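You operate a simulated robot arm through the tools that you are given. There is no shell and no other tool.

You run a simulated two-armed robot. Do the job below in one go: nothing can be reset, and whatever is moved stays where it is left.

## Task
Run the foil test on the ultrasonic bath.
Fine: Press AIR OUT once and wait for the NO AIR lamp. Stand the foil of the month on the test card in the foil port and press START once. At DONE stand it in the viewing slot: it is evenly pitted. The other foil stays in the stand. Leave HEAT alone.

It is judged by the outcome, as a careful person would: the job done as asked, and still so three seconds after it is handed in. It fails if anything else is knocked over, pushed out of place, dropped, spilled or broken.

## Robot
Two 7-joint arms with two-finger parallel grippers on one trunk that stands fixed in place. Base frame: the origin is at the foot of the trunk, x ahead of it, y to its left, z up. Lengths are in m, angles in rad, forces in N, time in s.
The left shoulder is at [0.071, 0.156, 1.155], the right one opposite. Payload 3.91 kg a hand.
Tool frame (each hand has its own): the origin (TCP) lies between the finger pads and is the grasp point; the fingertips stand 0.03 m ahead of it; z points along the fingers, y is the line along which they close. The gripper opens to 0.11 m. The fingers are 0.02 m wide and 0.01 m thick; the gripper's body (0.048 by 0.112 m) begins 0.055 m behind the TCP.
Orientation is that of the tool frame in the base frame, as a unit quaternion [x, y, z, w]. With the fingers straight down and closing along the base's y, the tool's x points along the base's -x, its y along +y and its z along -z.

## Interface
- The arms move only by the tool servo_tool. It takes "left_moves", "right_moves" or both (then of equal length, played together; a hand with none holds still); each is a list that holds one entry, the list of rows, each a list of 7 numbers: the shift along the base's x, y, z in m, then the turn, a rotation vector about the base's x, y, z in rad, then the gripper command, from -1 (shut) to 1 (fully open), values between in proportion. In form: [[[dx, dy, dz, wx, wy, wz, gripper], ...]]. A call has 1 to 20 rows; each row shifts and turns the commanded pose from where the row before left it. A row lasts 0.2 s, in which the tool goes at most 0.05 m and 0.15 rad; a call with a longer step from one row to the next is refused whole, and so is a gripper value outside its range. A pose out of reach is approached as far as the arm can. The call stops where the force on the tool passes 40 N (or 10 N more than at its start, if that is more) or the arm is blocked; 0.2 s more then pass. Each finger travels about 0.108 m/s and halts on what it meets, pressing with about 42 N; the grip force reading is that of the motor and also rises with nothing between the fingers. The clock runs only during rows and for 0.2 s after the last one: add rows that do not move to give the fingers time. The reply holds the time, the measured pose of the TCP, the force on the tool along the base axes, the opening and the grip force, in the units named above and with some noise, with the torque about the TCP (base axes, N m) and any sound that the robot's microphone picked up.
- Cameras (640 x 400 px; columns grow to the right, rows downward): "scene" is now at [0.1251, -0.0226, 1.4028]; the picture's right is [-0.27, -0.96, 0.00], its down [-0.32, 0.09, -0.94] and it looks along [0.91, -0.25, -0.34] (base axes); focal length 335 px, centre (320, 200). "left" rides on the left gripper at [0.072, -0.017, -0.103] in its tool frame; the picture's right is [0.23, 0.97, 0.00], its down [-0.76, 0.18, -0.62] and it looks along [-0.61, 0.14, 0.78] (tool axes); focal length 222 px, centre (320, 200). "right" rides on the right gripper at [0.072, 0.017, -0.103] in its tool frame; the picture's right is [-0.23, 0.97, 0.00], its down [-0.76, -0.18, -0.62] and it looks along [-0.61, -0.14, 0.78] (tool axes); focal length 222 px, centre (320, 200). There is no depth. A picture from a camera that has moved, and an enlarged one, comes with that camera's place and axes in the base frame and with its lens. The place of the scene camera against the robot may be out by one fixed shift of up to 0.025 m in any direction.
- snapshot(camera): a new picture of that camera. The clock stands still meanwhile.
- move_column(by): slides the trunk up (or, below 0, down) by that many m; the arms and the scene camera ride with it, the base frame stays. It gives what a move gives, with no picture.
- head_to(pan, tilt): turns the head with the scene camera to pan (to the left, within 1.501 rad either way) and tilt (down, from -0.506 to 1.204), counted from straight ahead of the robot. It gives what a move gives.
- zoom(camera, box): a new picture of the part [left, top, right, bottom] of that camera's present view, enlarged. The clock stands still meanwhile.
- close_job(): hands the job in; it is judged then, once.

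Nothing tells you positions but the pictures and the camera data. Unless the task says otherwise, let go and move clear before handing in.

The tools are called after ">>>" as name(argument=value, ...) on one line, values as JSON. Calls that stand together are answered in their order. servo_tool: Moves the arms, as the interface text tells. Its arguments: {"type":"object","properties":{"left_moves":{"type":"array"},"right_moves":{"type":"array"}},"required":[]} The other tools are called the same way: move_column (by) slides the trunk up or down; head_to (pan, tilt) turns the head that bears the scene camera; snapshot (camera) takes a picture; zoom (camera, box) takes an enlarged picture of a part of a camera's view; close_job () hands the job in.

At the start:

```text
clock: 0.0
left_tool_pos: [0.639, 0.0551, 1.301]
left_tcp_rot: [-0.001, 1.0, 0.0, -0.001]
left_wrist_force: [-0.1, 0.1, -0.2]
left_moment: [0.02, 0.02, 0.02]
left_finger_gap: 0.11
left_gripper_force: 0.2
right_tool_pos: [0.5463, -0.3341, 1.2855]
right_tcp_rot: [-0.001, 1.0, -0.001, 0.0]
right_wrist_force: [0.2, -0.1, 0.5]
right_moment: [0.01, 0.01, 0.01]
right_finger_gap: 0.11
right_gripper_force: 0.0
trunk travel left (down, up): [-0.6, 0.34]
head pan, tilt: [-0.274, 0.344]
```

scene: 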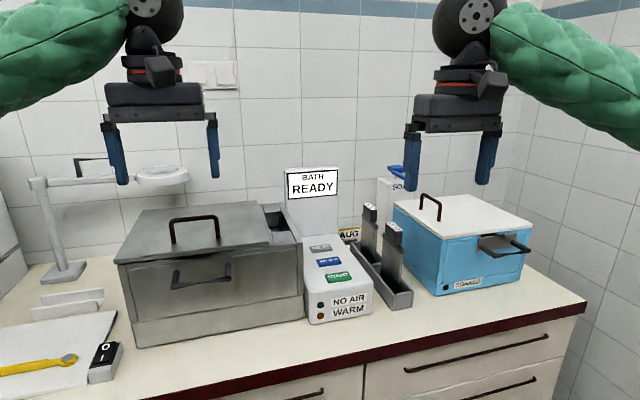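
right: 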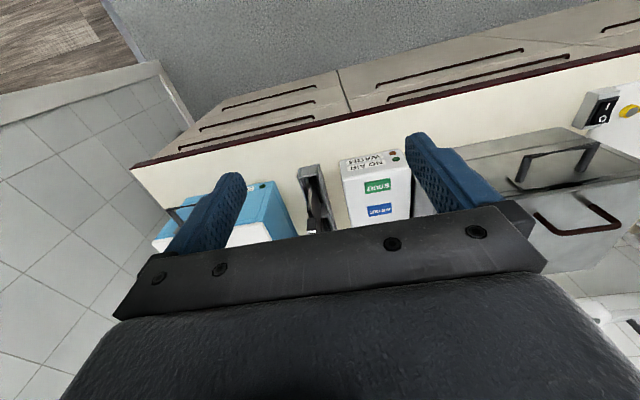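
left: 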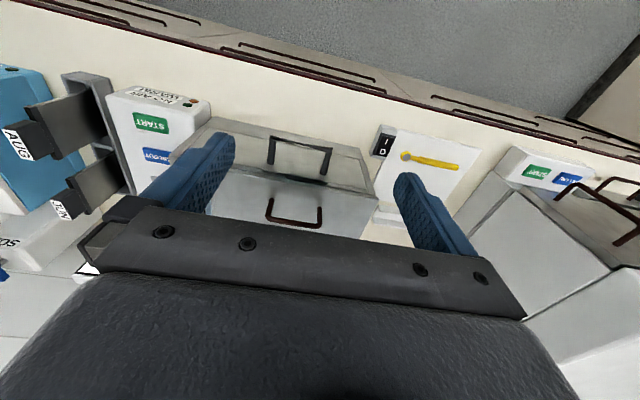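

I see an ultrasonic bath with a control panel (READY display), two foils in a stand, a test card behind, and other gear. I'll zoom in to read the labels before moving anything.

>>> zoom(camera="scene", box=[260, 150, 420, 330])

>>> zoom(camera="scene", box=[0, 150, 320, 390])

>>> zoom(camera="scene", box=[330, 150, 560, 320])

>>> zoom(camera="left", box=[0, 60, 240, 280])

```text
2.22 times, centred on (340, 240) of scene
camera zoom: at [0.1251, -0.0226, 1.4028], right [-0.27, -0.96, 0.0], down [-0.32, 0.09, -0.94], along [0.91, -0.25, -0.34], focal length 745 px, centre (276, 111)
```

zoom: 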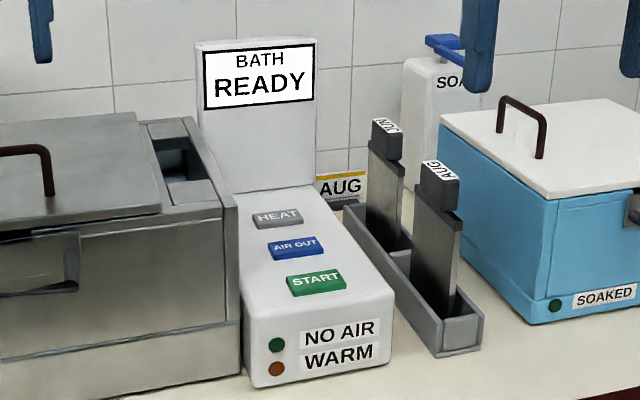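

```text
1.67 times, centred on (160, 270) of scene
camera zoom: at [0.1251, -0.0226, 1.4028], right [-0.27, -0.96, 0.0], down [-0.32, 0.09, -0.94], along [0.91, -0.25, -0.34], focal length 559 px, centre (587, 83)
```

zoom: 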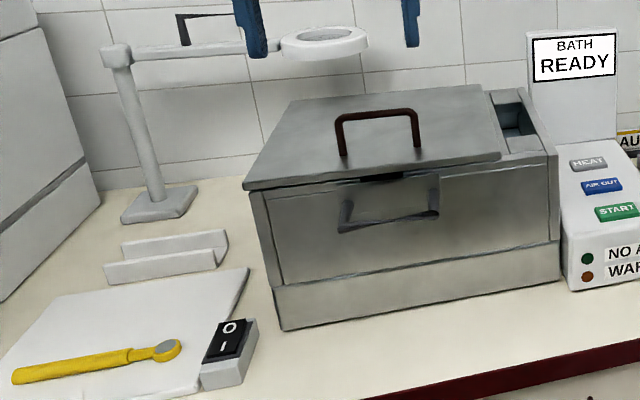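

```text
2.35 times, centred on (445, 235) of scene
camera zoom: at [0.1251, -0.0226, 1.4028], right [-0.27, -0.96, 0.0], down [-0.32, 0.09, -0.94], along [0.91, -0.25, -0.34], focal length 789 px, centre (26, 118)
```

zoom: 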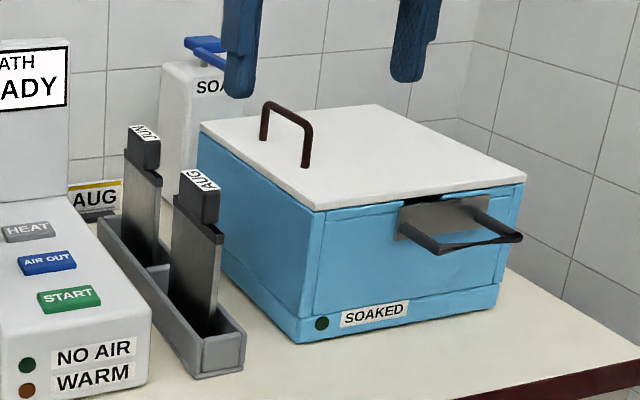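

```text
1.82 times, centred on (120, 170) of left
camera zoom: at [0.5664, 0.037, 1.4042], right [-0.23, 0.97, 0.0], down [0.76, 0.18, 0.62], along [0.61, 0.14, -0.78], focal length 404 px, centre (684, 254)
```

zoom: 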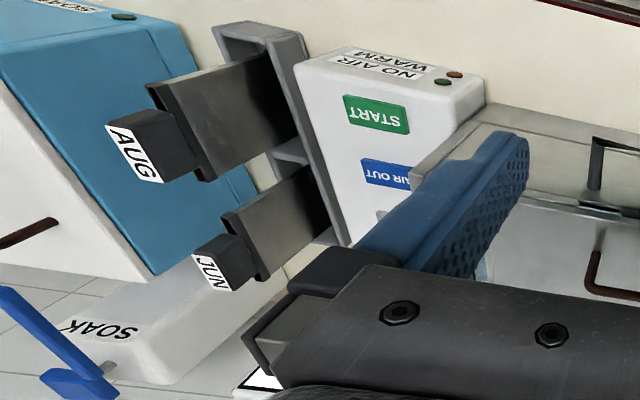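

The card behind the stand appears to say AUG. I'll look around with the head to see the rest of the bench: the viewing slot, card and ports.

>>> head_to(pan=0.25, tilt=0.5)

>>> snapshot(camera="scene")

>>> head_to(pan=-0.3, tilt=0.6)

>>> snapshot(camera="scene")

```text
clock: 0.9
left_tool_pos: [0.6389, 0.054, 1.3008]
left_tcp_rot: [-0.001, 1.0, 0.001, 0.0]
left_wrist_force: [-0.5, -0.7, 0.1]
left_moment: [-0.03, -0.01, 0.01]
left_finger_gap: 0.11
left_gripper_force: 0.1
right_tool_pos: [0.5467, -0.3338, 1.2855]
right_tcp_rot: [0.0, 1.0, -0.001, 0.0]
right_wrist_force: [-0.7, -0.3, -0.5]
right_moment: [-0.03, 0.02, 0.0]
right_finger_gap: 0.1101
right_gripper_force: 0.0
trunk travel left (down, up): [-0.6, 0.34]
head pan, tilt: [0.25, 0.499]
```

```text
taken
camera scene: at [0.1235, 0.0249, 1.3884], right [0.25, -0.97, 0.0], down [-0.46, -0.12, -0.88], along [0.85, 0.22, -0.48], focal length 335 px, centre (320, 200)
```

scene: 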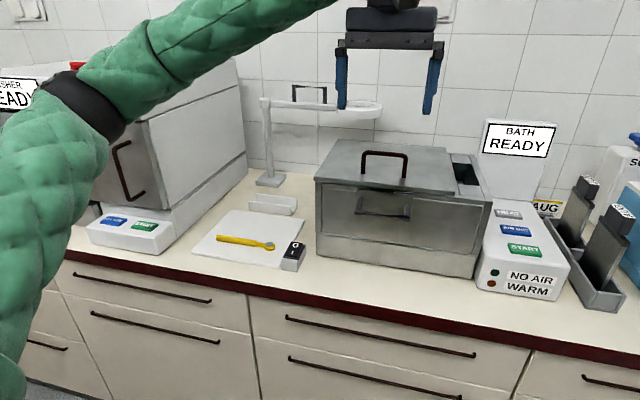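

```text
clock: 1.9
left_tool_pos: [0.6377, 0.055, 1.3]
left_tcp_rot: [-0.001, 1.0, 0.001, 0.0]
left_wrist_force: [-0.9, -1.1, -0.3]
left_moment: [0.02, -0.01, 0.02]
left_finger_gap: 0.11
left_gripper_force: 0.0
right_tool_pos: [0.547, -0.3343, 1.2852]
right_tcp_rot: [0.0, 1.0, 0.0, 0.0]
right_wrist_force: [-0.3, 0.1, -0.2]
right_moment: [0.02, 0.0, 0.0]
right_finger_gap: 0.11
right_gripper_force: 0.2
trunk travel left (down, up): [-0.6, 0.34]
head pan, tilt: [-0.3, 0.6]
```

```text
taken
camera scene: at [0.1198, -0.0235, 1.3793], right [-0.29, -0.96, 0.0], down [-0.54, 0.17, -0.82], along [0.79, -0.24, -0.57], focal length 335 px, centre (320, 200)
```

scene: 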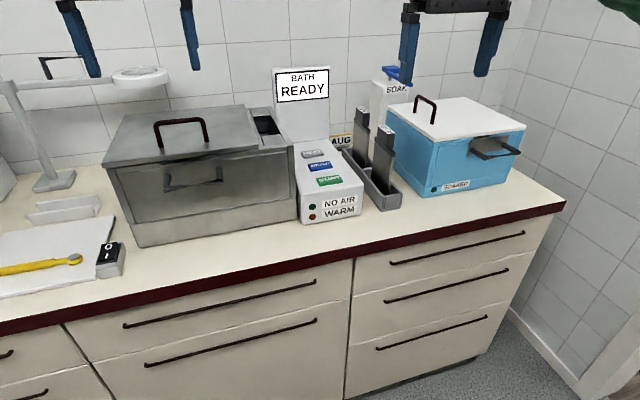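

I can see a steel bath with an open port by the lid, the panel, the foil stand with JUN and AUG foils, and a white viewing slot under the ring lens. I'll raise the trunk for a higher viewpoint, which also gives a baseline for triangulation.

>>> move_column(by=0.3)

>>> snapshot(camera="scene")

>>> head_to(pan=-0.2, tilt=0.8)

>>> snapshot(camera="scene")

>>> snapshot(camera="left")

>>> snapshot(camera="right")

```text
clock: 4.9
left_tool_pos: [0.6386, 0.0551, 1.6007]
left_tcp_rot: [-0.001, 1.0, 0.0, 0.0]
left_wrist_force: [0.0, -0.3, -0.4]
left_moment: [0.0, 0.01, -0.02]
left_finger_gap: 0.1098
left_gripper_force: 0.1
right_tool_pos: [0.5468, -0.3335, 1.5852]
right_tcp_rot: [0.001, 1.0, 0.0, 0.0]
right_wrist_force: [0.1, 0.0, -0.3]
right_moment: [-0.01, 0.03, 0.02]
right_finger_gap: 0.1101
right_gripper_force: 0.1
trunk travel left (down, up): [-0.9, 0.04]
head pan, tilt: [-0.3, 0.6]
```

```text
taken
camera scene: at [0.12, -0.0237, 1.6792], right [-0.3, -0.96, 0.0], down [-0.54, 0.17, -0.82], along [0.79, -0.24, -0.57], focal length 335 px, centre (320, 200)
```

scene: 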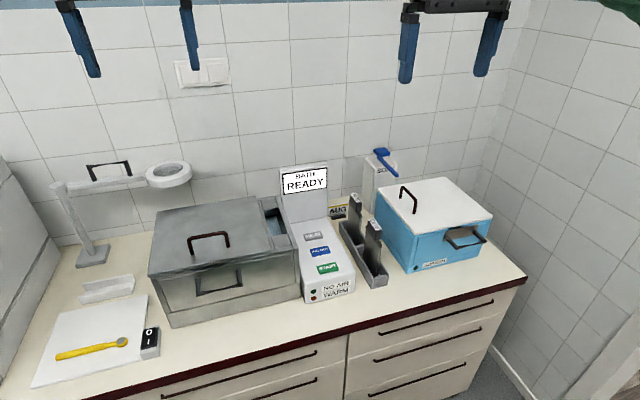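

```text
clock: 5.7
left_tool_pos: [0.6386, 0.0537, 1.6008]
left_tcp_rot: [-0.001, 1.0, 0.0, 0.0]
left_wrist_force: [0.0, 0.4, -0.1]
left_moment: [0.0, -0.03, -0.01]
left_finger_gap: 0.11
left_gripper_force: 0.0
right_tool_pos: [0.5475, -0.3343, 1.5855]
right_tcp_rot: [0.001, 1.0, 0.001, 0.001]
right_wrist_force: [0.2, 1.0, -0.4]
right_moment: [0.02, -0.04, 0.01]
right_finger_gap: 0.1098
right_gripper_force: 0.0
trunk travel left (down, up): [-0.9, 0.04]
head pan, tilt: [-0.201, 0.799]
```

```text
taken
camera scene: at [0.1147, -0.0136, 1.6625], right [-0.2, -0.98, 0.0], down [-0.7, 0.14, -0.7], along [0.68, -0.14, -0.72], focal length 335 px, centre (320, 200)
```

scene: 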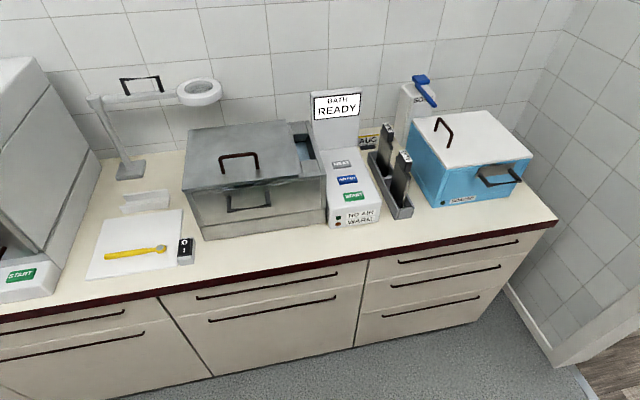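

```text
taken
camera left: at [0.5667, 0.037, 1.7042], right [-0.23, 0.97, 0.0], down [0.76, 0.18, 0.62], along [0.61, 0.14, -0.78], focal length 222 px, centre (320, 200)
```

left: 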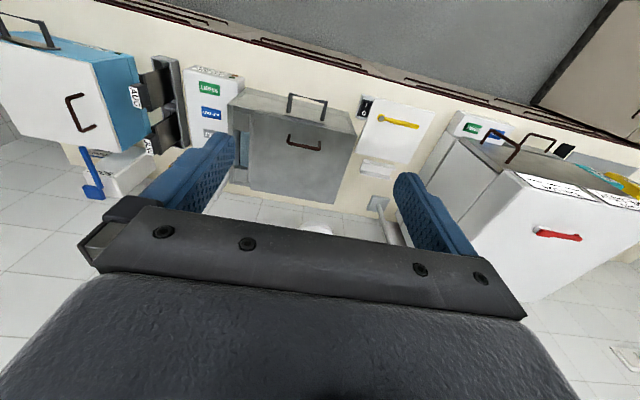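

```text
taken
camera right: at [0.4751, -0.3166, 1.6894], right [0.23, 0.97, 0.0], down [0.76, -0.18, 0.62], along [0.61, -0.14, -0.78], focal length 222 px, centre (320, 200)
```

right: 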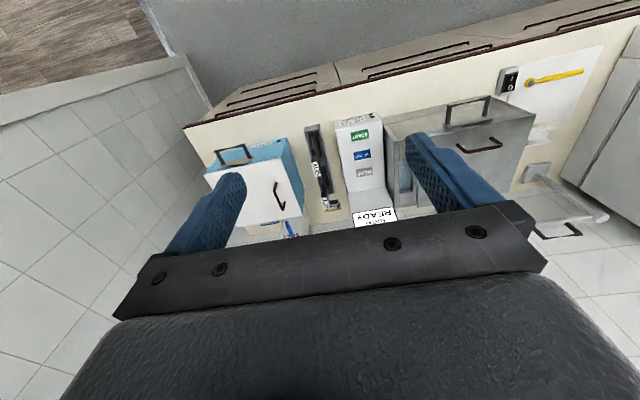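

>>> zoom(camera="scene", box=[280, 80, 440, 230])

>>> zoom(camera="scene", box=[340, 115, 420, 225])

>>> zoom(camera="scene", box=[80, 70, 240, 290])

>>> zoom(camera="left", box=[130, 40, 250, 160])

>>> zoom(camera="right", box=[290, 100, 430, 240])

```text
2.67 times, centred on (360, 155) of scene
camera zoom: at [0.1147, -0.0136, 1.6625], right [-0.2, -0.98, 0.0], down [-0.7, 0.14, -0.7], along [0.68, -0.14, -0.72], focal length 894 px, centre (213, 320)
```

zoom: 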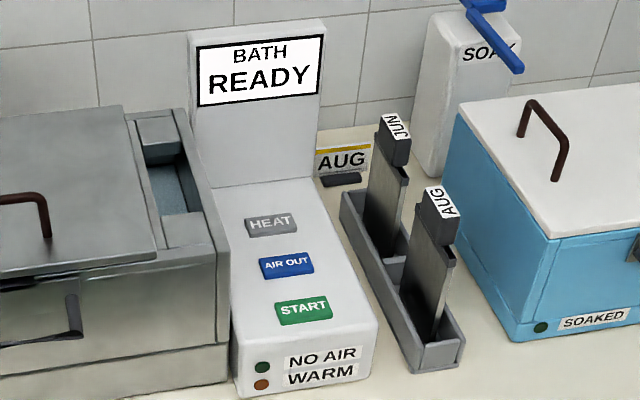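

```text
3.64 times, centred on (380, 170) of scene
camera zoom: at [0.1147, -0.0136, 1.6625], right [-0.2, -0.98, 0.0], down [-0.7, 0.14, -0.7], along [0.68, -0.14, -0.72], focal length 1219 px, centre (102, 309)
```

zoom: 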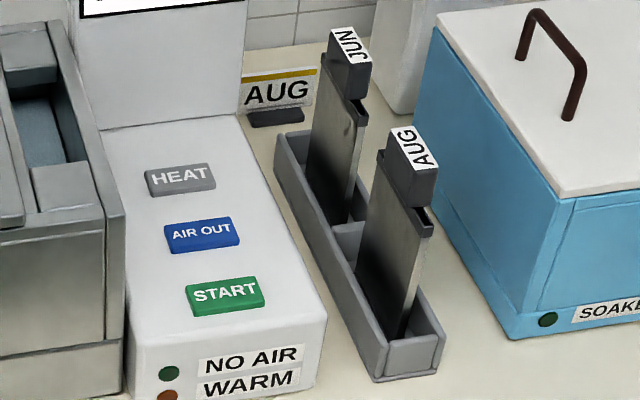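

```text
1.82 times, centred on (160, 180) of scene
camera zoom: at [0.1147, -0.0136, 1.6625], right [-0.2, -0.98, 0.0], down [-0.7, 0.14, -0.7], along [0.68, -0.14, -0.72], focal length 610 px, centre (611, 236)
```

zoom: 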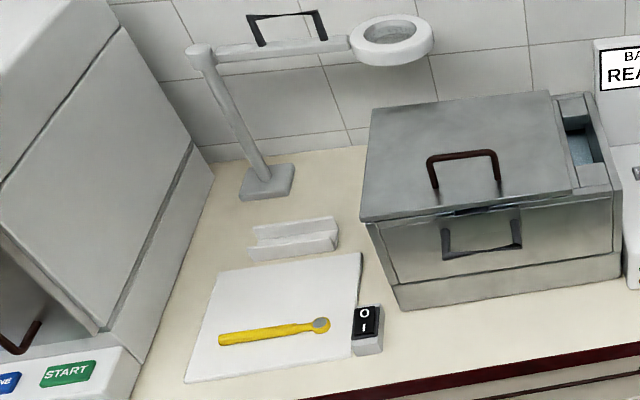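

```text
3.33 times, centred on (190, 100) of left
camera zoom: at [0.5667, 0.037, 1.7042], right [-0.23, 0.97, 0.0], down [0.76, 0.18, 0.62], along [0.61, 0.14, -0.78], focal length 740 px, centre (753, 533)
```

zoom: 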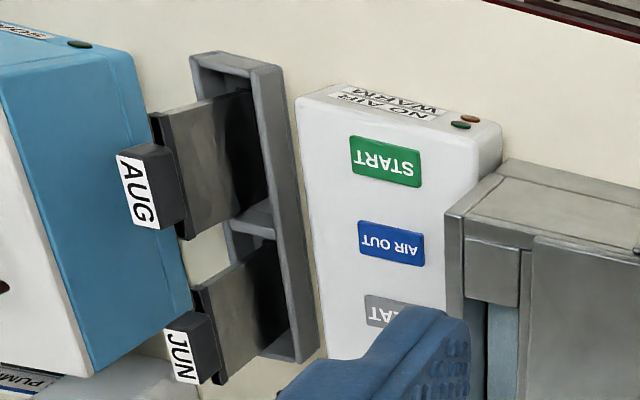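

```text
2.86 times, centred on (360, 170) of right
camera zoom: at [0.4751, -0.3166, 1.6894], right [0.23, 0.97, 0.0], down [0.76, -0.18, 0.62], along [0.61, -0.14, -0.78], focal length 635 px, centre (206, 286)
```

zoom: 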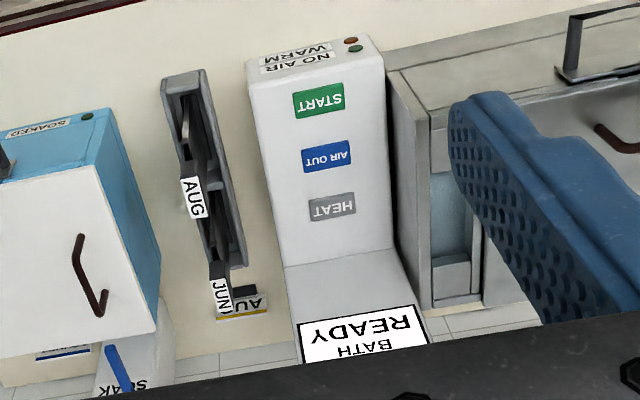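

The test card reads AUG, so the AUG foil (front of the stand, at about x 0.82, y -0.41) is the one to test; the JUN foil stays put. Next I bring the left wrist camera over the viewing slot and the right one over the foil stand for accurate measurements.

>>> servo_tool(left_moves=[[[0.0201, 0.0351, -0.0167, 0, 0, 0, 1], [0.0201, 0.0351, -0.0167, 0, 0, 0, 1], [0.0201, 0.0351, -0.0167, 0, 0, 0, 1], [0.0201, 0.0351, -0.0167, 0, 0, 0, 1], [0.0201, 0.0351, -0.0167, 0, 0, 0, 1], [0.0201, 0.0351, -0.0167, 0, 0, 0, 1], [0.0201, 0.0351, -0.0167, 0, 0, 0, 1], [0.0201, 0.0351, -0.0167, 0, 0, 0, 1], [0.0201, 0.0351, -0.0167, 0, 0, 0, 1], [0, 0, 0, 0, 0, 0, 1]]], right_moves=[[[0.0192, -0.0073, -0.0317, 0, 0, 0, 1], [0.0192, -0.0073, -0.0317, 0, 0, 0, 1], [0.0192, -0.0073, -0.0317, 0, 0, 0, 1], [0.0192, -0.0073, -0.0317, 0, 0, 0, 1], [0.0192, -0.0073, -0.0317, 0, 0, 0, 1], [0.0192, -0.0073, -0.0317, 0, 0, 0, 1], [0.0192, -0.0073, -0.0317, 0, 0, 0, 1], [0.0192, -0.0073, -0.0317, 0, 0, 0, 1], [0.0192, -0.0073, -0.0317, 0, 0, 0, 1], [0, 0, 0, 0, 0, 0, 1]]])

>>> snapshot(camera="left")

>>> snapshot(camera="right")

>>> snapshot(camera="scene")

```text
clock: 7.8
left_tool_pos: [0.8194, 0.3709, 1.4518]
left_tcp_rot: [0.0, 1.0, 0.001, 0.0]
left_wrist_force: [-0.3, 0.1, 0.0]
left_moment: [0.05, 0.0, 0.03]
left_finger_gap: 0.11
left_gripper_force: 0.0
right_tool_pos: [0.7191, -0.3993, 1.3018]
right_tcp_rot: [0.0, 1.0, 0.0, 0.0]
right_wrist_force: [-0.6, 0.2, 0.5]
right_moment: [-0.01, 0.02, 0.01]
right_finger_gap: 0.11
right_gripper_force: 0.1
trunk travel left (down, up): [-0.9, 0.04]
head pan, tilt: [-0.201, 0.799]
```

```text
taken
camera left: at [0.7468, 0.354, 1.5557], right [-0.23, 0.97, 0.0], down [0.76, 0.18, 0.62], along [0.61, 0.14, -0.78], focal length 222 px, centre (320, 200)
```

left: 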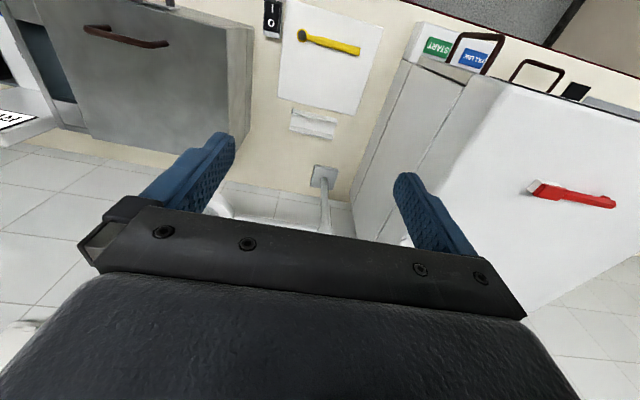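

```text
taken
camera right: at [0.6468, -0.3823, 1.4052], right [0.23, 0.97, 0.0], down [0.76, -0.18, 0.62], along [0.61, -0.14, -0.78], focal length 222 px, centre (320, 200)
```

right: 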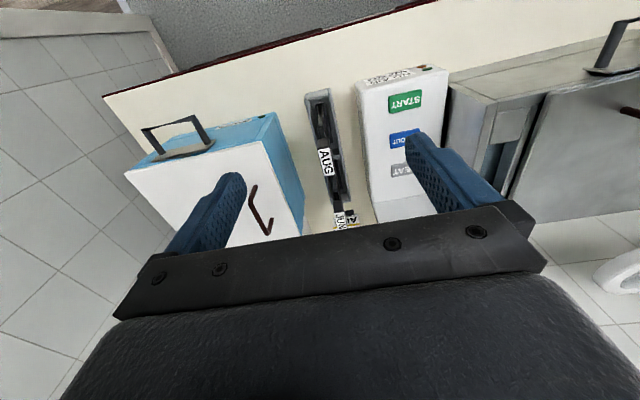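

```text
taken
camera scene: at [0.1136, -0.014, 1.6625], right [-0.2, -0.98, 0.0], down [-0.7, 0.14, -0.7], along [0.68, -0.14, -0.72], focal length 335 px, centre (320, 200)
```

scene: 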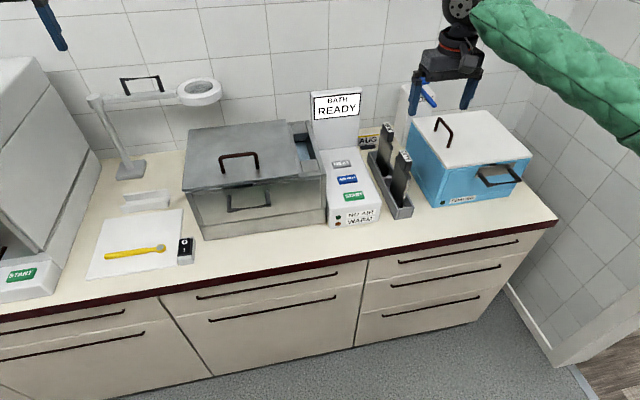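

The left camera confirms the white slotted holder at roughly (0.98, 0.39), beneath and in front of the lens pole. I move the left hand nearer to check reach and get a sharper view, and move the right hand back a bit for a side view of the foils.

>>> servo_tool(left_moves=[[[0.0217, 0.0023, -0.0333, 0, 0, 0, 1], [0.0217, 0.0023, -0.0333, 0, 0, 0, 1], [0.0217, 0.0023, -0.0333, 0, 0, 0, 1], [0.0217, 0.0023, -0.0333, 0, 0, 0, 1], [0.0217, 0.0023, -0.0333, 0, 0, 0, 1], [0.0217, 0.0023, -0.0333, 0, 0, 0, 1], [0, 0, 0, 0, 0, 0, 1]]])

>>> snapshot(camera="left")

>>> zoom(camera="right", box=[280, 70, 440, 230])

```text
clock: 9.4
left_tool_pos: [0.9509, 0.3855, 1.2523]
left_tcp_rot: [-0.001, 1.0, 0.001, 0.0]
left_wrist_force: [-0.4, -0.8, -0.2]
left_moment: [-0.02, -0.01, 0.03]
left_finger_gap: 0.1099
left_gripper_force: 0.0
right_tool_pos: [0.7197, -0.3994, 1.3023]
right_tcp_rot: [0.0, 1.0, 0.0, 0.0]
right_wrist_force: [-0.1, -0.2, -0.7]
right_moment: [0.0, -0.01, -0.01]
right_finger_gap: 0.1099
right_gripper_force: 0.1
trunk travel left (down, up): [-0.9, 0.04]
head pan, tilt: [-0.201, 0.799]
```

```text
taken
camera left: at [0.8789, 0.3679, 1.3555], right [-0.23, 0.97, 0.0], down [0.76, 0.18, 0.62], along [0.61, 0.14, -0.78], focal length 222 px, centre (320, 200)
```

left: 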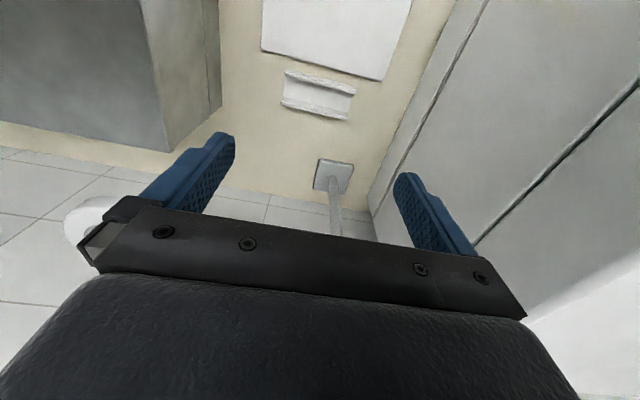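

```text
2.50 times, centred on (360, 150) of right
camera zoom: at [0.647, -0.3814, 1.4055], right [0.23, 0.97, 0.0], down [0.76, -0.18, 0.62], along [0.61, -0.14, -0.78], focal length 555 px, centre (220, 325)
```

zoom: 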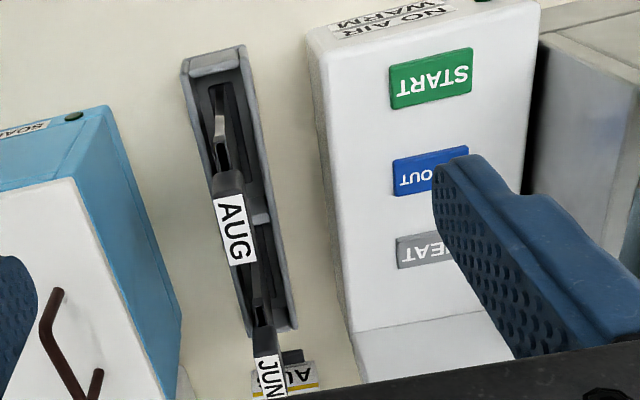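

>>> zoom(camera="left", box=[260, 50, 380, 130])

>>> zoom(camera="right", box=[300, 85, 370, 235])

```text
5.00 times, centred on (320, 90) of left
camera zoom: at [0.8789, 0.3679, 1.3555], right [-0.23, 0.97, 0.0], down [0.76, 0.18, 0.62], along [0.61, 0.14, -0.78], focal length 1111 px, centre (320, 750)
```

zoom: 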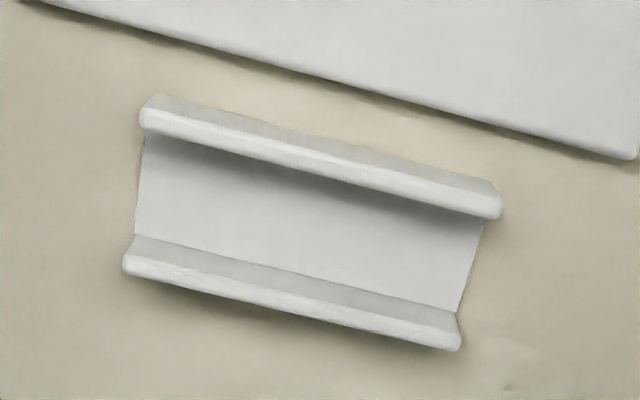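

```text
2.67 times, centred on (335, 160) of right
camera zoom: at [0.647, -0.3814, 1.4055], right [0.23, 0.97, 0.0], down [0.76, -0.18, 0.62], along [0.61, -0.14, -0.78], focal length 592 px, centre (280, 307)
```

zoom: 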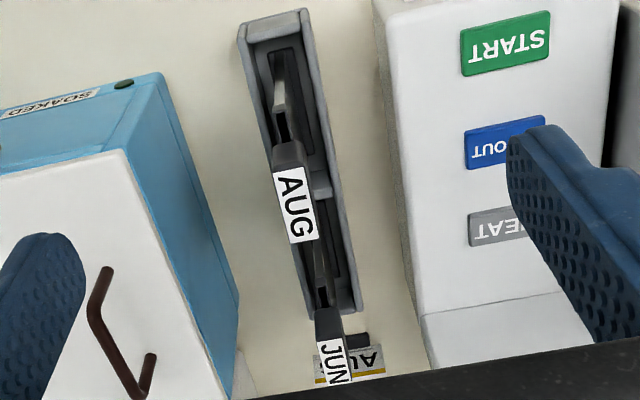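

The white U-channel is bigger than I thought (about 0.14 m long, 0.04 m wide inside), so I want to make sure that it's the viewing slot. I'll pan the head around to look for other candidates.

>>> head_to(pan=0.9, tilt=0.7)

>>> snapshot(camera="scene")

>>> head_to(pan=0.35, tilt=0.75)

>>> snapshot(camera="scene")

>>> zoom(camera="scene", box=[240, 120, 440, 290])

>>> head_to(pan=-0.8, tilt=0.7)

>>> snapshot(camera="scene")

```text
clock: 10.8
left_tool_pos: [0.9513, 0.3841, 1.2522]
left_tcp_rot: [-0.001, 1.0, 0.0, -0.001]
left_wrist_force: [-0.9, 0.6, 0.1]
left_moment: [-0.01, 0.0, 0.0]
left_finger_gap: 0.1102
left_gripper_force: 0.2
right_tool_pos: [0.7186, -0.3992, 1.3023]
right_tcp_rot: [0.001, 1.0, -0.001, 0.0]
right_wrist_force: [0.6, -0.7, 0.6]
right_moment: [-0.01, -0.01, 0.01]
right_finger_gap: 0.1101
right_gripper_force: 0.1
trunk travel left (down, up): [-0.9, 0.04]
head pan, tilt: [0.901, 0.7]
```

```text
taken
camera scene: at [0.0884, 0.0691, 1.6707], right [0.78, -0.62, 0.0], down [-0.4, -0.5, -0.76], along [0.48, 0.6, -0.64], focal length 335 px, centre (320, 200)
```

scene: 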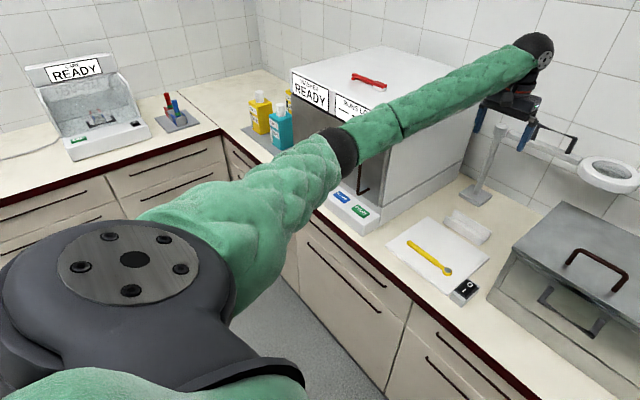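

```text
clock: 11.8
left_tool_pos: [0.9522, 0.385, 1.2523]
left_tcp_rot: [-0.001, 1.0, 0.001, 0.0]
left_wrist_force: [-0.8, -0.3, -0.5]
left_moment: [0.01, -0.01, -0.02]
left_finger_gap: 0.11
left_gripper_force: 0.0
right_tool_pos: [0.7189, -0.3991, 1.3014]
right_tcp_rot: [-0.001, 1.0, 0.0, 0.0]
right_wrist_force: [0.0, 1.0, 0.0]
right_moment: [-0.06, 0.0, 0.0]
right_finger_gap: 0.1101
right_gripper_force: 0.0
trunk travel left (down, up): [-0.9, 0.04]
head pan, tilt: [0.351, 0.75]
```

```text
taken
camera scene: at [0.1134, 0.0312, 1.6665], right [0.34, -0.94, 0.0], down [-0.64, -0.23, -0.73], along [0.69, 0.25, -0.68], focal length 335 px, centre (320, 200)
```

scene: 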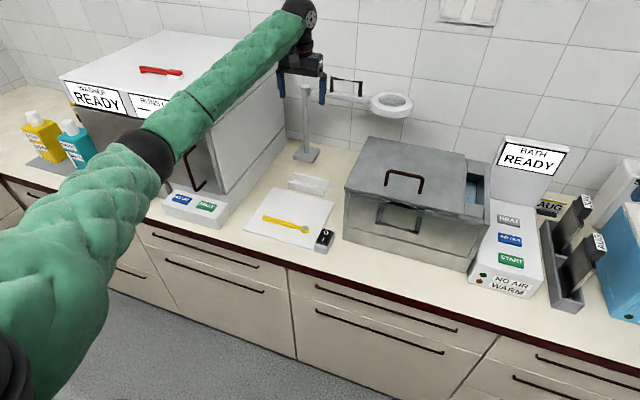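

```text
2.35 times, centred on (340, 205) of scene
camera zoom: at [0.1134, 0.0312, 1.6665], right [0.34, -0.94, 0.0], down [-0.64, -0.23, -0.73], along [0.69, 0.25, -0.68], focal length 789 px, centre (273, 188)
```

zoom: 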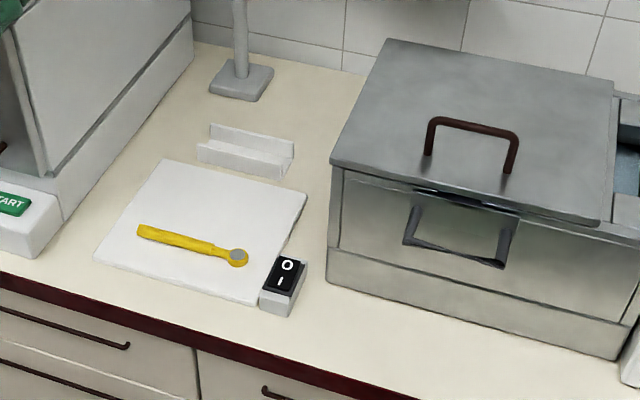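

```text
clock: 13.1
left_tool_pos: [0.9514, 0.3852, 1.2519]
left_tcp_rot: [-0.001, 1.0, 0.0, 0.0]
left_wrist_force: [0.4, -0.8, -0.9]
left_moment: [-0.03, -0.01, -0.01]
left_finger_gap: 0.1101
left_gripper_force: 0.0
right_tool_pos: [0.7204, -0.399, 1.301]
right_tcp_rot: [0.0, 1.0, 0.0, 0.0]
right_wrist_force: [-0.1, -0.5, 0.3]
right_moment: [0.0, 0.0, 0.02]
right_finger_gap: 0.1101
right_gripper_force: 0.2
trunk travel left (down, up): [-0.9, 0.04]
head pan, tilt: [-0.799, 0.7]
```

```text
taken
camera scene: at [0.0949, -0.0582, 1.6707], right [-0.72, -0.7, 0.0], down [-0.45, 0.46, -0.76], along [0.53, -0.55, -0.64], focal length 335 px, centre (320, 200)
```

scene: 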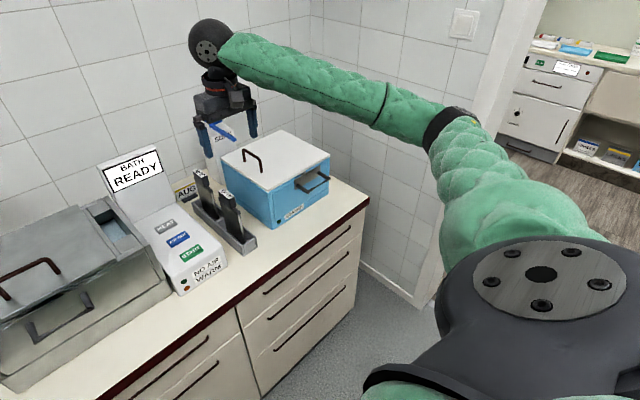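

The only slot-like holder is the white U-channel behind the light pad. I'll check the small dark piece in front of the AUG card and get a straight-down view of the stand with the right wrist camera.

>>> servo_tool(right_moves=[[[0.04, 0.008, 0, 0, 0, 0, 1], [0.04, 0.008, 0, 0, 0, 0, 1], [0.04, 0.008, 0, 0, 0, 0, 1], [0.04, 0.008, 0, 0, 0, 0, 1], [0.03, 0.008, 0, 0, 0, 0, 1], [0, 0, 0, 0, 0, 0, 1]]])

>>> snapshot(camera="right")

>>> zoom(camera="right", box=[260, 60, 400, 220])

>>> head_to(pan=-0.3, tilt=0.7)

>>> zoom(camera="scene", box=[310, 130, 410, 250])

```text
clock: 14.5
left_tool_pos: [0.9512, 0.384, 1.2527]
left_tcp_rot: [-0.002, 1.0, 0.0, -0.001]
left_wrist_force: [0.0, 1.0, -0.8]
left_moment: [0.01, -0.02, 0.0]
left_finger_gap: 0.1099
left_gripper_force: 0.0
right_tool_pos: [0.9076, -0.3605, 1.3016]
right_tcp_rot: [0.0, 1.0, -0.001, 0.0]
right_wrist_force: [-0.1, 0.3, 0.8]
right_moment: [0.02, 0.03, -0.02]
right_finger_gap: 0.1103
right_gripper_force: 0.2
trunk travel left (down, up): [-0.9, 0.04]
head pan, tilt: [-0.799, 0.7]
```

```text
taken
camera right: at [0.8367, -0.3424, 1.4052], right [0.23, 0.97, 0.0], down [0.76, -0.18, 0.62], along [0.61, -0.14, -0.78], focal length 222 px, centre (320, 200)
```

right: 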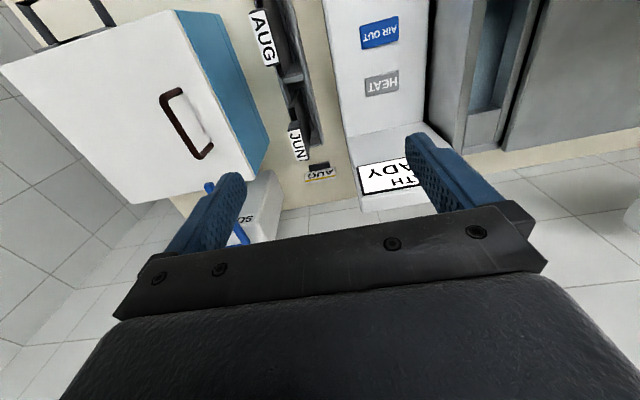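

```text
2.50 times, centred on (330, 140) of right
camera zoom: at [0.8367, -0.3424, 1.4052], right [0.23, 0.97, 0.0], down [0.76, -0.18, 0.62], along [0.61, -0.14, -0.78], focal length 555 px, centre (295, 350)
```

zoom: 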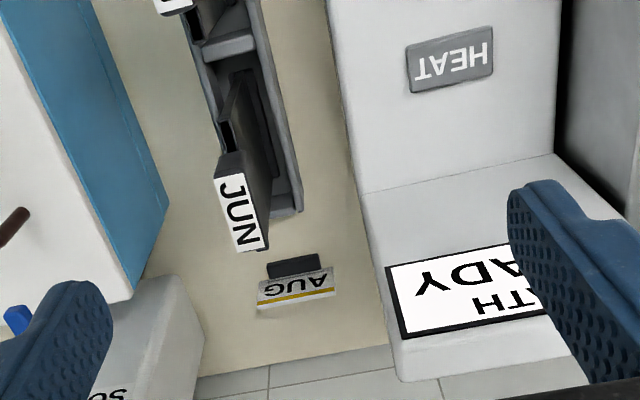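

```text
clock: 15.4
left_tool_pos: [0.9509, 0.3847, 1.2517]
left_tcp_rot: [-0.001, 1.0, 0.0, -0.001]
left_wrist_force: [-0.4, -0.6, -0.1]
left_moment: [0.02, -0.01, 0.01]
left_finger_gap: 0.1099
left_gripper_force: 0.0
right_tool_pos: [0.9091, -0.3598, 1.3006]
right_tcp_rot: [0.0, 1.0, 0.001, -0.001]
right_wrist_force: [0.0, 0.2, 0.9]
right_moment: [-0.01, 0.0, -0.04]
right_finger_gap: 0.1101
right_gripper_force: 0.2
trunk travel left (down, up): [-0.9, 0.04]
head pan, tilt: [-0.3, 0.7]
```

```text
3.33 times, centred on (360, 190) of scene
camera zoom: at [0.1173, -0.0223, 1.6706], right [-0.3, -0.95, 0.0], down [-0.62, 0.19, -0.76], along [0.73, -0.23, -0.64], focal length 1118 px, centre (187, 233)
```

zoom: 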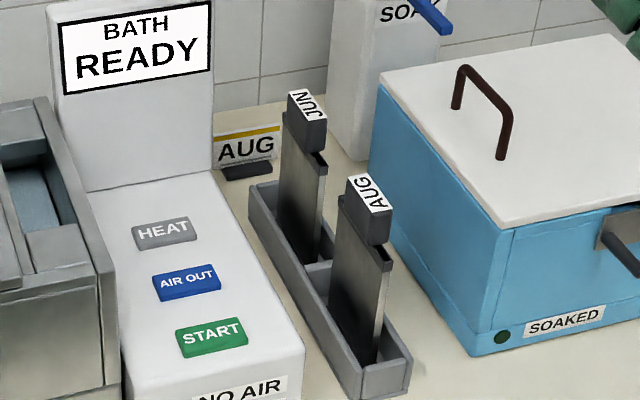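

The dark piece is just the card's foot, so the white U-channel is the viewing slot. I move both wrist cameras closer to measure the channel and the foils precisely.

>>> servo_tool(left_moves=[[[-0.0167, 0, -0.0433, 0, 0, 0, 1], [-0.0167, 0, -0.0433, 0, 0, 0, 1], [-0.0167, 0, -0.0433, 0, 0, 0, 1], [0, 0, 0, 0, 0, 0, 1], [0, 0, 0, 0, 0, 0, 1], [0, 0, 0, 0, 0, 0, 1]]], right_moves=[[[-0.0416, -0.008, -0.016, 0, 0, 0, 1], [-0.0416, -0.008, -0.016, 0, 0, 0, 1], [-0.0416, -0.008, -0.016, 0, 0, 0, 1], [-0.0416, -0.008, -0.016, 0, 0, 0, 1], [-0.0416, -0.008, -0.016, 0, 0, 0, 1], [0, 0, 0, 0, 0, 0, 1]]])

>>> zoom(camera="left", box=[230, 60, 400, 200])

>>> snapshot(camera="right")

>>> zoom(camera="right", box=[240, 60, 400, 220])

```text
clock: 16.9
left_tool_pos: [0.9005, 0.387, 1.1222]
left_tcp_rot: [-0.001, 1.0, -0.001, -0.001]
left_wrist_force: [0.6, 0.3, 0.2]
left_moment: [0.01, 0.02, -0.01]
left_finger_gap: 0.11
left_gripper_force: 0.1
right_tool_pos: [0.703, -0.4007, 1.2187]
right_tcp_rot: [0.0, 1.0, 0.0, -0.001]
right_wrist_force: [0.0, 0.4, -1.2]
right_moment: [-0.04, 0.02, -0.01]
right_finger_gap: 0.1099
right_gripper_force: 0.0
trunk travel left (down, up): [-0.9, 0.04]
head pan, tilt: [-0.3, 0.7]
```

```text
2.86 times, centred on (315, 130) of left
camera zoom: at [0.8283, 0.3698, 1.2258], right [-0.23, 0.97, 0.0], down [0.76, 0.18, 0.62], along [0.61, 0.14, -0.78], focal length 635 px, centre (334, 400)
```

zoom: 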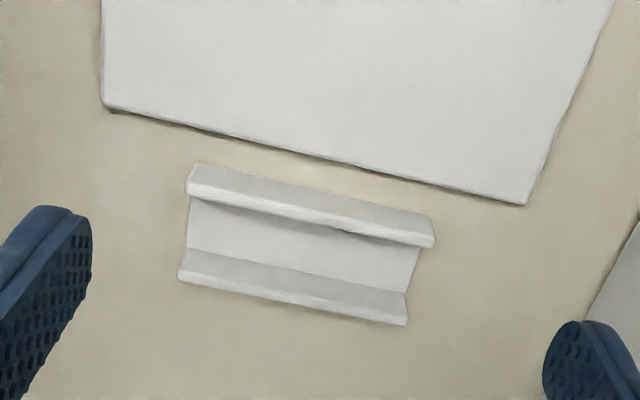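

```text
taken
camera right: at [0.6311, -0.3826, 1.3226], right [0.23, 0.97, 0.0], down [0.76, -0.18, 0.62], along [0.61, -0.14, -0.78], focal length 222 px, centre (320, 200)
```

right: 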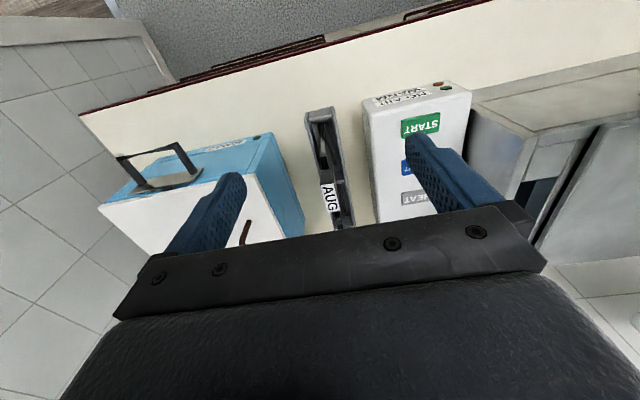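

```text
2.50 times, centred on (320, 140) of right
camera zoom: at [0.6311, -0.3826, 1.3226], right [0.23, 0.97, 0.0], down [0.76, -0.18, 0.62], along [0.61, -0.14, -0.78], focal length 555 px, centre (320, 350)
```

zoom: 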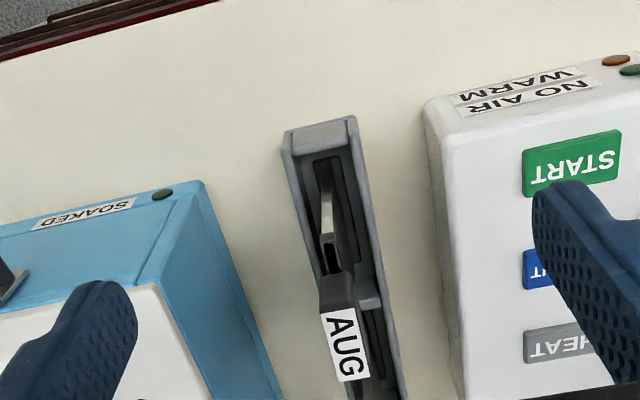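

The viewing channel measures about x 0.973–1.016 inside, y 0.32–0.46, with wall tops near z 0.888; the AUG label sits at about (0.836, -0.416, 1.060). Next I bring the left camera over the foil port to measure that.

>>> servo_tool(left_moves=[[[0, 0, 0.045, 0, 0, 0, 1], [0, 0, 0.045, 0, 0, 0, 1], [0, 0, 0.045, 0, 0, 0, 1], [0, 0, 0.045, 0, 0, 0, 1], [-0.0055, -0.0452, -0.002, 0, 0, 0, 1], [-0.0055, -0.0452, -0.002, 0, 0, 0, 1], [-0.0055, -0.0452, -0.002, 0, 0, 0, 1], [-0.0055, -0.0452, -0.002, 0, 0, 0, 1], [-0.0055, -0.0452, -0.002, 0, 0, 0, 1], [-0.0055, -0.0452, -0.002, 0, 0, 0, 1], [-0.0055, -0.0452, -0.002, 0, 0, 0, 1], [-0.0055, -0.0452, -0.002, 0, 0, 0, 1], [-0.0055, -0.0452, -0.002, 0, 0, 0, 1], [-0.0055, -0.0452, -0.002, 0, 0, 0, 1], [-0.0055, -0.0452, -0.002, 0, 0, 0, 1], [0, 0, 0, 0, 0, 0, 1]]])

>>> snapshot(camera="left")

>>> zoom(camera="left", box=[210, 0, 420, 200])

```text
clock: 20.2
left_tool_pos: [0.8386, -0.1116, 1.2777]
left_tcp_rot: [-0.001, 1.0, 0.0, -0.001]
left_wrist_force: [-0.2, 0.0, 0.1]
left_moment: [-0.06, 0.01, 0.01]
left_finger_gap: 0.11
left_gripper_force: 0.1
right_tool_pos: [0.7028, -0.399, 1.2197]
right_tcp_rot: [0.001, 1.0, 0.0, 0.0]
right_wrist_force: [0.3, -0.1, 0.2]
right_moment: [-0.01, 0.0, -0.05]
right_finger_gap: 0.1104
right_gripper_force: 0.1
trunk travel left (down, up): [-0.9, 0.04]
head pan, tilt: [-0.3, 0.7]
```

```text
taken
camera left: at [0.7661, -0.1289, 1.3809], right [-0.23, 0.97, 0.0], down [0.76, 0.18, 0.62], along [0.61, 0.14, -0.78], focal length 222 px, centre (320, 200)
```

left: 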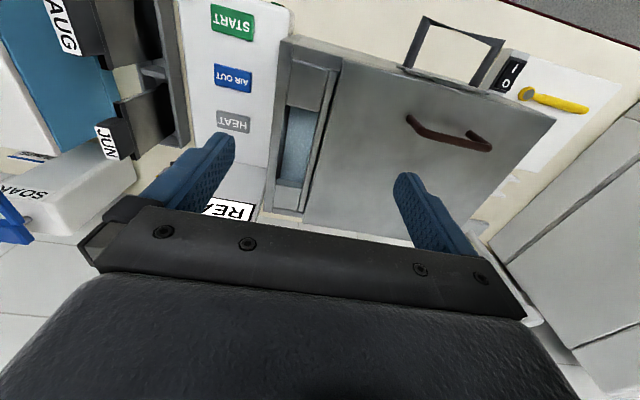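

```text
2.00 times, centred on (315, 100) of left
camera zoom: at [0.7661, -0.1289, 1.3809], right [-0.23, 0.97, 0.0], down [0.76, 0.18, 0.62], along [0.61, 0.14, -0.78], focal length 444 px, centre (330, 400)
```

zoom: 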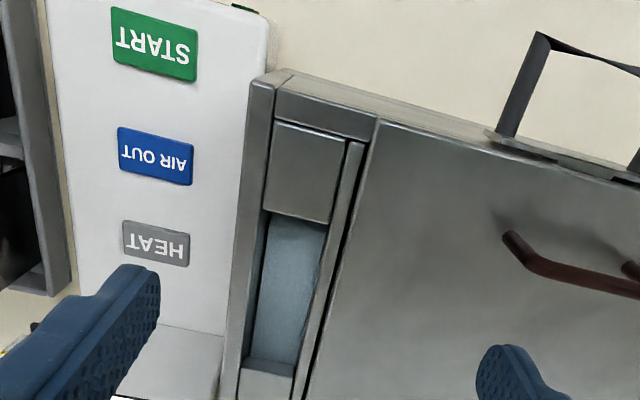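

The port opening runs roughly x 0.87–0.99, y -0.15 to -0.105. I take a second view of it from 6 cm further, and a second close view of the foil, for proper triangulation.

>>> servo_tool(left_moves=[[[0.03, 0, 0, 0, 0, 0, 1], [0.03, 0, 0, 0, 0, 0, 1], [0, 0, 0, 0, 0, 0, 1]]], right_moves=[[[0.04, 0, 0, 0, 0, 0, 1], [0.04, 0, 0, 0, 0, 0, 1], [0, 0, 0, 0, 0, 0, 1]]])

>>> zoom(camera="left", box=[210, 0, 420, 200])

>>> zoom(camera="right", box=[270, 40, 390, 220])

>>> zoom(camera="right", box=[290, 120, 360, 200])

```text
clock: 21.1
left_tool_pos: [0.8982, -0.1133, 1.279]
left_tcp_rot: [0.0, 1.0, 0.0, 0.001]
left_wrist_force: [-0.1, 0.3, 0.0]
left_moment: [-0.01, -0.03, 0.02]
left_finger_gap: 0.1101
left_gripper_force: 0.1
right_tool_pos: [0.781, -0.4005, 1.2207]
right_tcp_rot: [0.0, 1.0, 0.0, 0.001]
right_wrist_force: [-0.9, -0.6, -0.6]
right_moment: [-0.04, 0.0, -0.02]
right_finger_gap: 0.1101
right_gripper_force: 0.1
trunk travel left (down, up): [-0.9, 0.04]
head pan, tilt: [-0.3, 0.7]
```

```text
2.00 times, centred on (315, 100) of left
camera zoom: at [0.8246, -0.1308, 1.3827], right [-0.23, 0.97, 0.0], down [0.76, 0.18, 0.62], along [0.61, 0.14, -0.78], focal length 444 px, centre (330, 400)
```

zoom: 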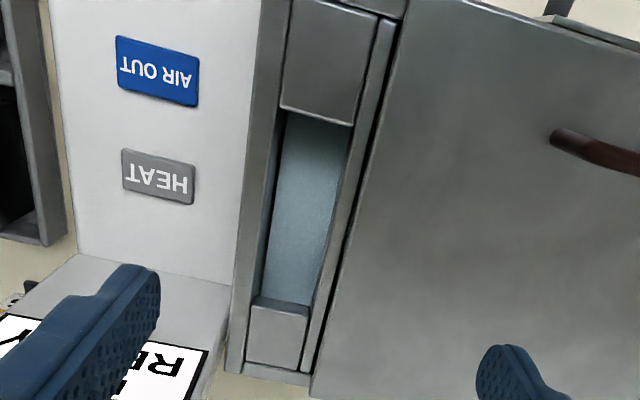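

```text
2.22 times, centred on (330, 130) of right
camera zoom: at [0.7085, -0.3837, 1.3249], right [0.23, 0.97, 0.0], down [0.76, -0.18, 0.62], along [0.61, -0.14, -0.78], focal length 494 px, centre (298, 356)
```

zoom: 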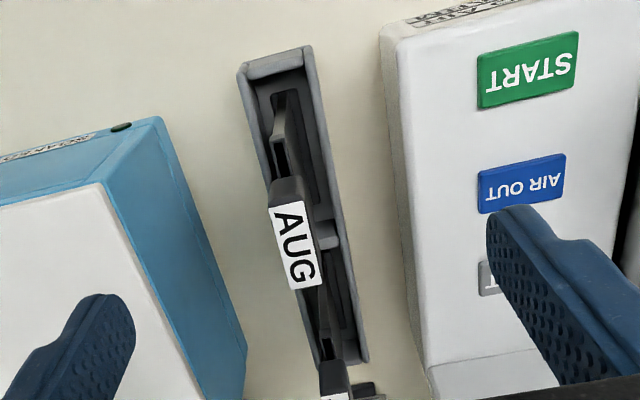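

```text
5.00 times, centred on (325, 160) of right
camera zoom: at [0.7085, -0.3837, 1.3249], right [0.23, 0.97, 0.0], down [0.76, -0.18, 0.62], along [0.61, -0.14, -0.78], focal length 1111 px, centre (295, 400)
```

zoom: 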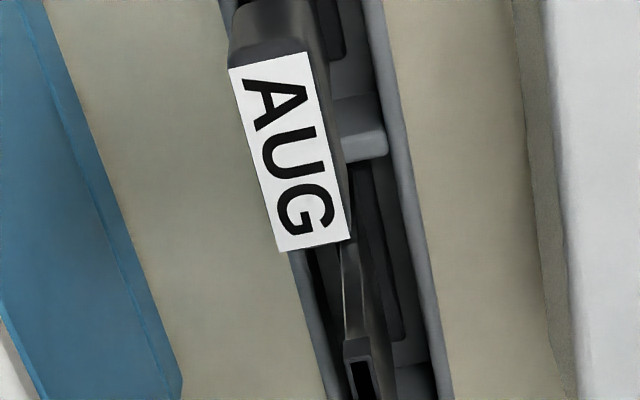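

Port top is near z 1.079, with opening x 0.859–0.98 and y -0.152 to -0.110; the AUG handle is about 0.054 x 0.020 m and centred at (0.837, -0.415). I want to understand the foil's foot and thickness before gripping, so I zoom into the stand.

>>> zoom(camera="right", box=[305, 50, 355, 140])

>>> zoom(camera="left", box=[0, 0, 130, 160])

>>> zoom(camera="scene", box=[335, 160, 395, 260])

```text
4.44 times, centred on (330, 95) of right
camera zoom: at [0.7085, -0.3837, 1.3249], right [0.23, 0.97, 0.0], down [0.76, -0.18, 0.62], along [0.61, -0.14, -0.78], focal length 987 px, centre (276, 667)
```

zoom: 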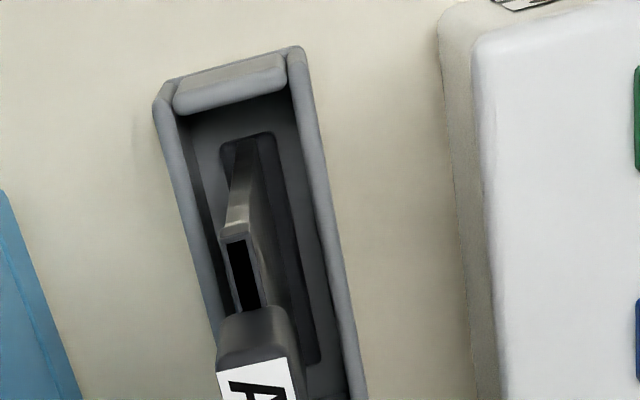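

```text
2.50 times, centred on (65, 80) of left
camera zoom: at [0.8246, -0.1308, 1.3827], right [-0.23, 0.97, 0.0], down [0.76, 0.18, 0.62], along [0.61, 0.14, -0.78], focal length 555 px, centre (958, 500)
```

zoom: 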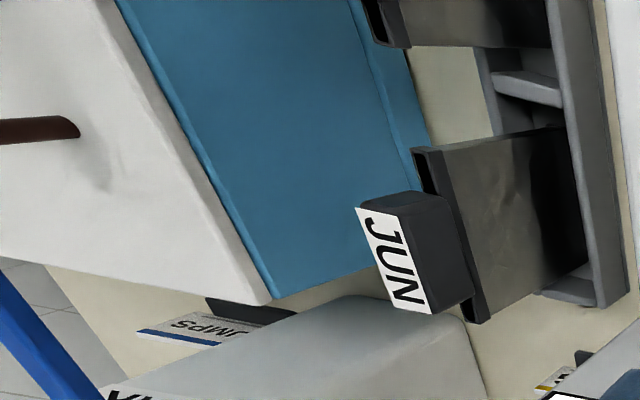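

```text
4.00 times, centred on (365, 210) of scene
camera zoom: at [0.1142, -0.0229, 1.671], right [-0.3, -0.96, 0.0], down [-0.61, 0.19, -0.77], along [0.73, -0.23, -0.64], focal length 1341 px, centre (140, 160)
```

zoom: 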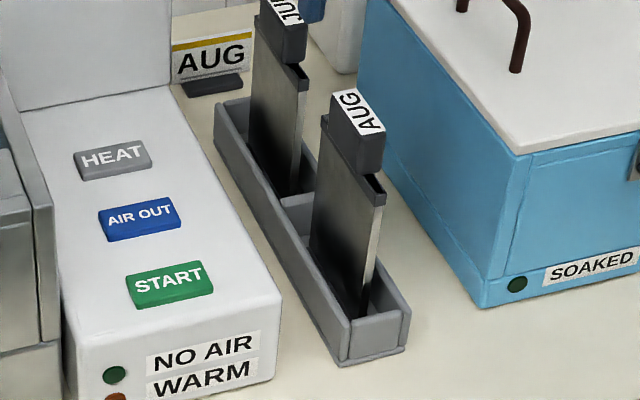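

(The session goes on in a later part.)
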